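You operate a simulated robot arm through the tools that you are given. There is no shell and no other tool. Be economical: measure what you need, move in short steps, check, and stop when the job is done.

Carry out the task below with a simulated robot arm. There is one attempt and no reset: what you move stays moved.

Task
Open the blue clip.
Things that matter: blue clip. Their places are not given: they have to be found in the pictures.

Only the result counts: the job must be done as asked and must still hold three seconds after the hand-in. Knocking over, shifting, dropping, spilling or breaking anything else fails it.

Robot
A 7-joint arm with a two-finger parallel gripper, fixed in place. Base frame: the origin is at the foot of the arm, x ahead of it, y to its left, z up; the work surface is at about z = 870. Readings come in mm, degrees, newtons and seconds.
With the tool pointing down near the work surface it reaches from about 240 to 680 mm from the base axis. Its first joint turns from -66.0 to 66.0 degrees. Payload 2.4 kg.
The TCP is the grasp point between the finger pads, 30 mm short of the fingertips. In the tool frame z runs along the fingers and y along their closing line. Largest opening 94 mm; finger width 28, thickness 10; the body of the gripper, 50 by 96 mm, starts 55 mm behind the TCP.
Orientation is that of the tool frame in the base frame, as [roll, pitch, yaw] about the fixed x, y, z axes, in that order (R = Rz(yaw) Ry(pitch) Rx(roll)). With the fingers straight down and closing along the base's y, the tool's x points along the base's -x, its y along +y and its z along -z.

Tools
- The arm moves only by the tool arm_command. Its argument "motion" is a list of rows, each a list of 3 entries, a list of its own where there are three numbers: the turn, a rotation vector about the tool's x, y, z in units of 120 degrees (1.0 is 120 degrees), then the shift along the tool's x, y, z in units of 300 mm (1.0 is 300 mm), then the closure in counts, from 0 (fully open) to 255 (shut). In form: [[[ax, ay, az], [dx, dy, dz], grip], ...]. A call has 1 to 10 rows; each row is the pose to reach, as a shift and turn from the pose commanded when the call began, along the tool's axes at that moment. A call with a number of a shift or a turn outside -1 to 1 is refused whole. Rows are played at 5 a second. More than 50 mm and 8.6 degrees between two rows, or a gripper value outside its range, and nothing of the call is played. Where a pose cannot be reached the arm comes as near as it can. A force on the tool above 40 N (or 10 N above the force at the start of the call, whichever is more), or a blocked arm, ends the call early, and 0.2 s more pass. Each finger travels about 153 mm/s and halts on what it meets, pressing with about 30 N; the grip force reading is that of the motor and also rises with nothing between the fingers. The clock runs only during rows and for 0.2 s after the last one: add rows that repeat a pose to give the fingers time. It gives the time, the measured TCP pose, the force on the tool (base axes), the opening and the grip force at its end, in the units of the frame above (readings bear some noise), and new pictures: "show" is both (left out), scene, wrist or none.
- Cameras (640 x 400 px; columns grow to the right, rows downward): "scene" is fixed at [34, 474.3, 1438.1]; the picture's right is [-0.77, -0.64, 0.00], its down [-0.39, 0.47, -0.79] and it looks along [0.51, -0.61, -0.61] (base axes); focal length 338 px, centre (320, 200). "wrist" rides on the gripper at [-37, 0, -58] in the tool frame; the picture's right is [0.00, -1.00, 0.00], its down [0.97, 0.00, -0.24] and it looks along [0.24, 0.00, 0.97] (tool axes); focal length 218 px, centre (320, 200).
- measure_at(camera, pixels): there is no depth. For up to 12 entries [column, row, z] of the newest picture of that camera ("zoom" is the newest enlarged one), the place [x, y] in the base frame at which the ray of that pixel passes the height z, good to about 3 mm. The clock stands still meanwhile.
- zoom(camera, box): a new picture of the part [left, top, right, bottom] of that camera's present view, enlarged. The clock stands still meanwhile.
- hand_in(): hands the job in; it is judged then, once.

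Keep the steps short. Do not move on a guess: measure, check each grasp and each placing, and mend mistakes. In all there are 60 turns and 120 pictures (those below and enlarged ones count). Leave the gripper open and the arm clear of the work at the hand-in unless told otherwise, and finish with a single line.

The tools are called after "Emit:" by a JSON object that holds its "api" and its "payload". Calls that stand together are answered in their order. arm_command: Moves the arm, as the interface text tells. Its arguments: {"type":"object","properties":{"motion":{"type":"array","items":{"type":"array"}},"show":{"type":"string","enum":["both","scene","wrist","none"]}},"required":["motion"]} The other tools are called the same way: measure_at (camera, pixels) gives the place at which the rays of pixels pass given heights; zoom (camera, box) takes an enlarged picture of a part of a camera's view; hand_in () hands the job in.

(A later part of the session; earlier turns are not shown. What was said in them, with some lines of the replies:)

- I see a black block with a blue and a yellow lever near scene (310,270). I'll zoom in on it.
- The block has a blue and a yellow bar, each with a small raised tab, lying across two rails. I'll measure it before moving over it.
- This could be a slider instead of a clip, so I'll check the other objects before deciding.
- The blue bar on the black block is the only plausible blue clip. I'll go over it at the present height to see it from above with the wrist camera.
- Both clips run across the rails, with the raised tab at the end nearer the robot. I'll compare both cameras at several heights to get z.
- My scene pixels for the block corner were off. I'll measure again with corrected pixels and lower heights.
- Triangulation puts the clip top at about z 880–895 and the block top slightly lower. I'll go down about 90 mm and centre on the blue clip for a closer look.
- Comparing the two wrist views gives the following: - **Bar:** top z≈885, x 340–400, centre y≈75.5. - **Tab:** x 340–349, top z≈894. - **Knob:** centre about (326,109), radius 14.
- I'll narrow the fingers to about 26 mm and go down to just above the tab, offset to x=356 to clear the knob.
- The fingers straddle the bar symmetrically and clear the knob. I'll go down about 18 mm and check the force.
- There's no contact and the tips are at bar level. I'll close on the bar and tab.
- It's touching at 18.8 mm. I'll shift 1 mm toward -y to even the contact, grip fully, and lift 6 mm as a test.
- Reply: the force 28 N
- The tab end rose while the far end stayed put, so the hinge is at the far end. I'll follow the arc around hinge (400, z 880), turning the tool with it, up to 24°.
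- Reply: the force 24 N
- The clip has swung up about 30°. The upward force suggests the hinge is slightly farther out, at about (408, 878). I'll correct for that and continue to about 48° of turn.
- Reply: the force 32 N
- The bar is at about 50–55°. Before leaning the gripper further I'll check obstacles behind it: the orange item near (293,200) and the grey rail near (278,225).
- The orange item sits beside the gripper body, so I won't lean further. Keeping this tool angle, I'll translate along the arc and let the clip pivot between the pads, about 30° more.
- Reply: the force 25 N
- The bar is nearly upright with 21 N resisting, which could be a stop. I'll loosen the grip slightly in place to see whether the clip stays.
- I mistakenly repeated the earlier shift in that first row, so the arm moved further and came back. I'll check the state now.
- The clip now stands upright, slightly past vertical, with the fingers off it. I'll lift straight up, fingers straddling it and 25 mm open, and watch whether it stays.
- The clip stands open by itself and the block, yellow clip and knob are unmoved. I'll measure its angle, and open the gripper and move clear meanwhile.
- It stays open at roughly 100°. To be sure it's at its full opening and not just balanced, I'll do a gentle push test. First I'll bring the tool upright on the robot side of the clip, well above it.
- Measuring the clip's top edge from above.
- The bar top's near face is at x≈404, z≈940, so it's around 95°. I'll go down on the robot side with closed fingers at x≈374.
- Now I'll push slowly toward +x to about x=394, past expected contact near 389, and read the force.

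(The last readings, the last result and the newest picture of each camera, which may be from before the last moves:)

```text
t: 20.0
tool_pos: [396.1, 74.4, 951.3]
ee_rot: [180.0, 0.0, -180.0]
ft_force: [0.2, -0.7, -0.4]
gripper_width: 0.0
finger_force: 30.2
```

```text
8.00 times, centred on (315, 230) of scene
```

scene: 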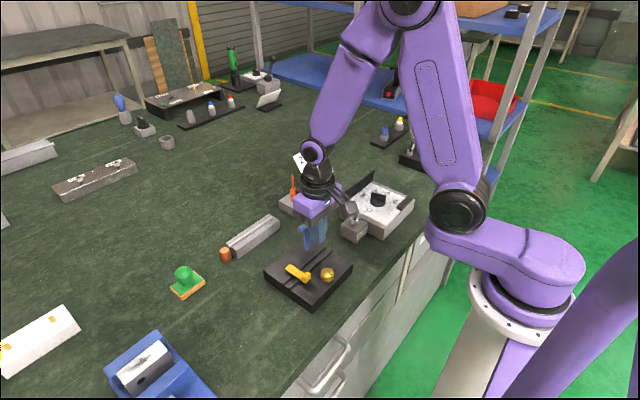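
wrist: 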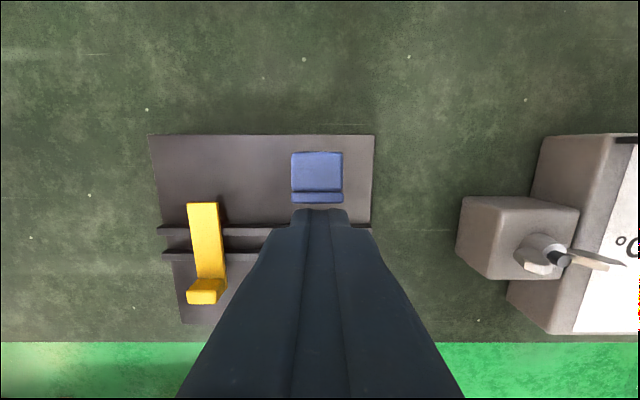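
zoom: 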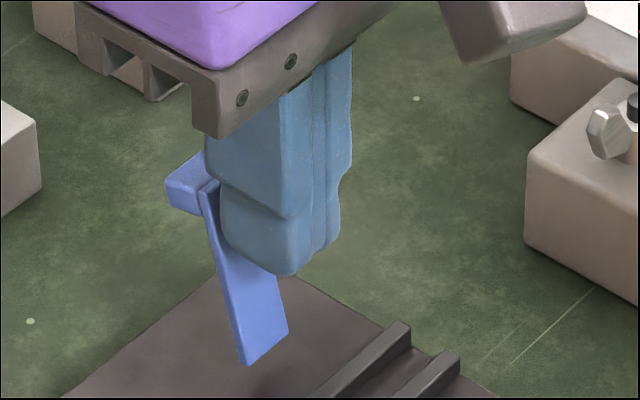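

The clip moved further with almost no force, so it isn't at its stop yet. I'll keep pushing gently another 20 mm.

Emit:
{"api": "arm_command", "payload": {"motion": [[[0, 0, 0], [-0.013, 0, 0], 255], [[0, 0, 0], [-0.027, 0, 0], 255], [[0, 0, 0], [-0.04, 0, 0], 255], [[0, 0, 0], [-0.053, 0, 0], 255], [[0, 0, 0], [-0.067, 0, 0], 255], [[0, 0, 0], [-0.067, 0, 0], 255]], "show": "wrist"}}

Emit:
{"api": "zoom", "payload": {"camera": "scene", "box": [270, 205, 350, 255]}}

```text
t: 20.8
tool_pos: [401.7, 74.7, 947.8]
ee_rot: [-179.8, -1.2, -179.9]
ft_force: [-8.9, -0.3, 8.4]
gripper_width: 0.0
finger_force: 30.1
stopped in row 4: the force on the tool passed its limit (the readings are from after the stop); the commanded pose is now the measured one
```

wrist: 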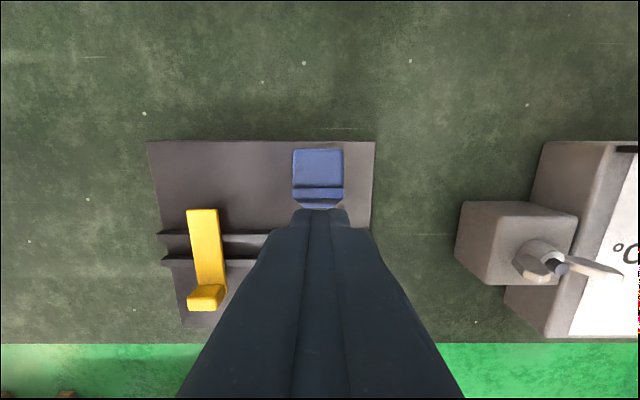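

```text
8.00 times, centred on (310, 230) of scene
```

zoom: 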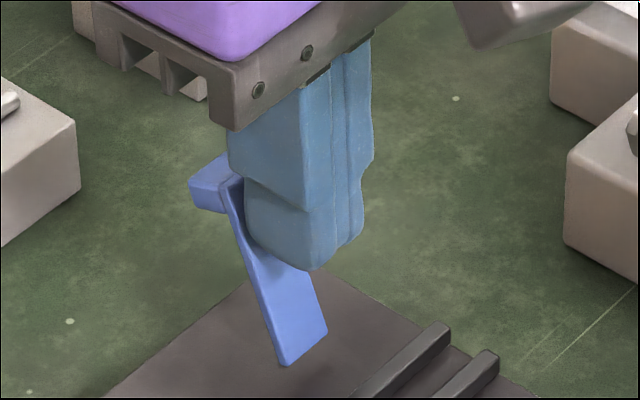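

The force limit tripped, so the clip is at its stop at about 105–110°. I'll back off toward the robot, rise, and open the gripper.

Emit:
{"api": "arm_command", "payload": {"motion": [[[0, 0, 0], [0.04, 0, 0], 255], [[0, 0, 0], [0.08, 0, 0], 255], [[0, 0, 0], [0.09, 0, -0.1], 255], [[0, 0, 0], [0.09, 0, -0.22], 255], [[0, 0, 0], [0.09, 0, -0.36], 255], [[0, 0, 0], [0.09, 0, -0.45], 100], [[0, 0, 0], [0.09, 0, -0.45], 0], [[0, 0, 0], [0.09, 0, -0.45], 0], [[0, 0, 0], [0.09, 0, -0.45], 0]]}}

Emit:
{"api": "zoom", "payload": {"camera": "scene", "box": [250, 205, 370, 315]}}

```text
t: 22.8
tool_pos: [379.0, 75.1, 1084.7]
ee_rot: [-179.8, -0.9, -179.9]
ft_force: [-0.2, -0.7, -0.1]
gripper_width: 94.1
finger_force: 0.2
```

scene: 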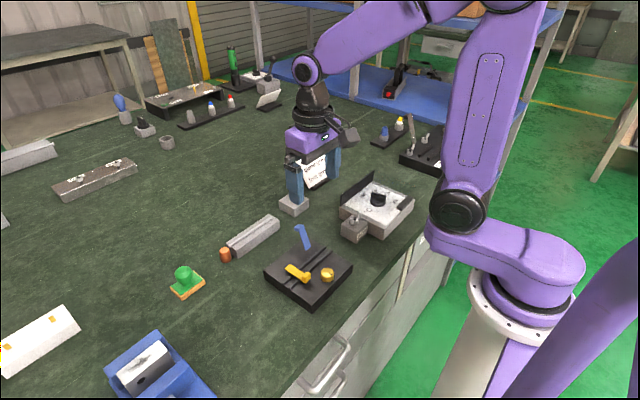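
wrist: 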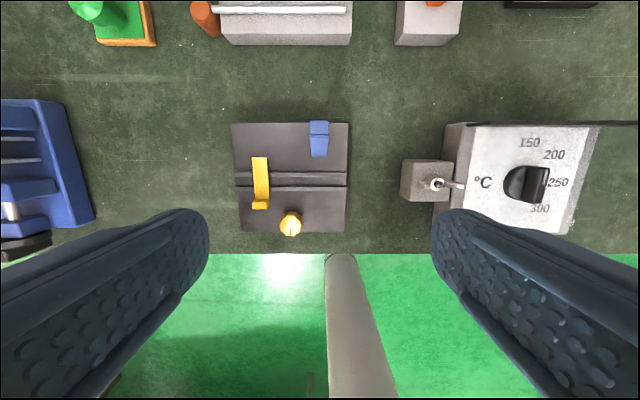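

```text
3.64 times, centred on (310, 260) of scene
```

zoom: 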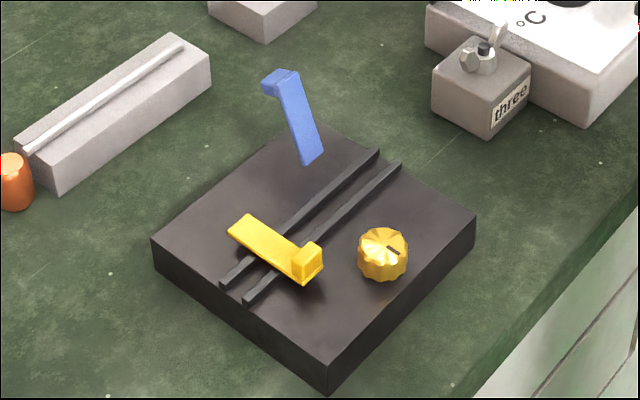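

The clip is open against its stop and stays there. Compared with the earlier zoom, the block, yellow clip and knob haven't moved. The gripper is open and clear, so I'm handing in.

Emit:
{"api": "hand_in", "payload": {}}

```text
The job is handed in.
```

The blue clip is swung fully open against its stop and stays there by itself; nothing else moved in the pictures I checked, and the arm is clear with the gripper open.
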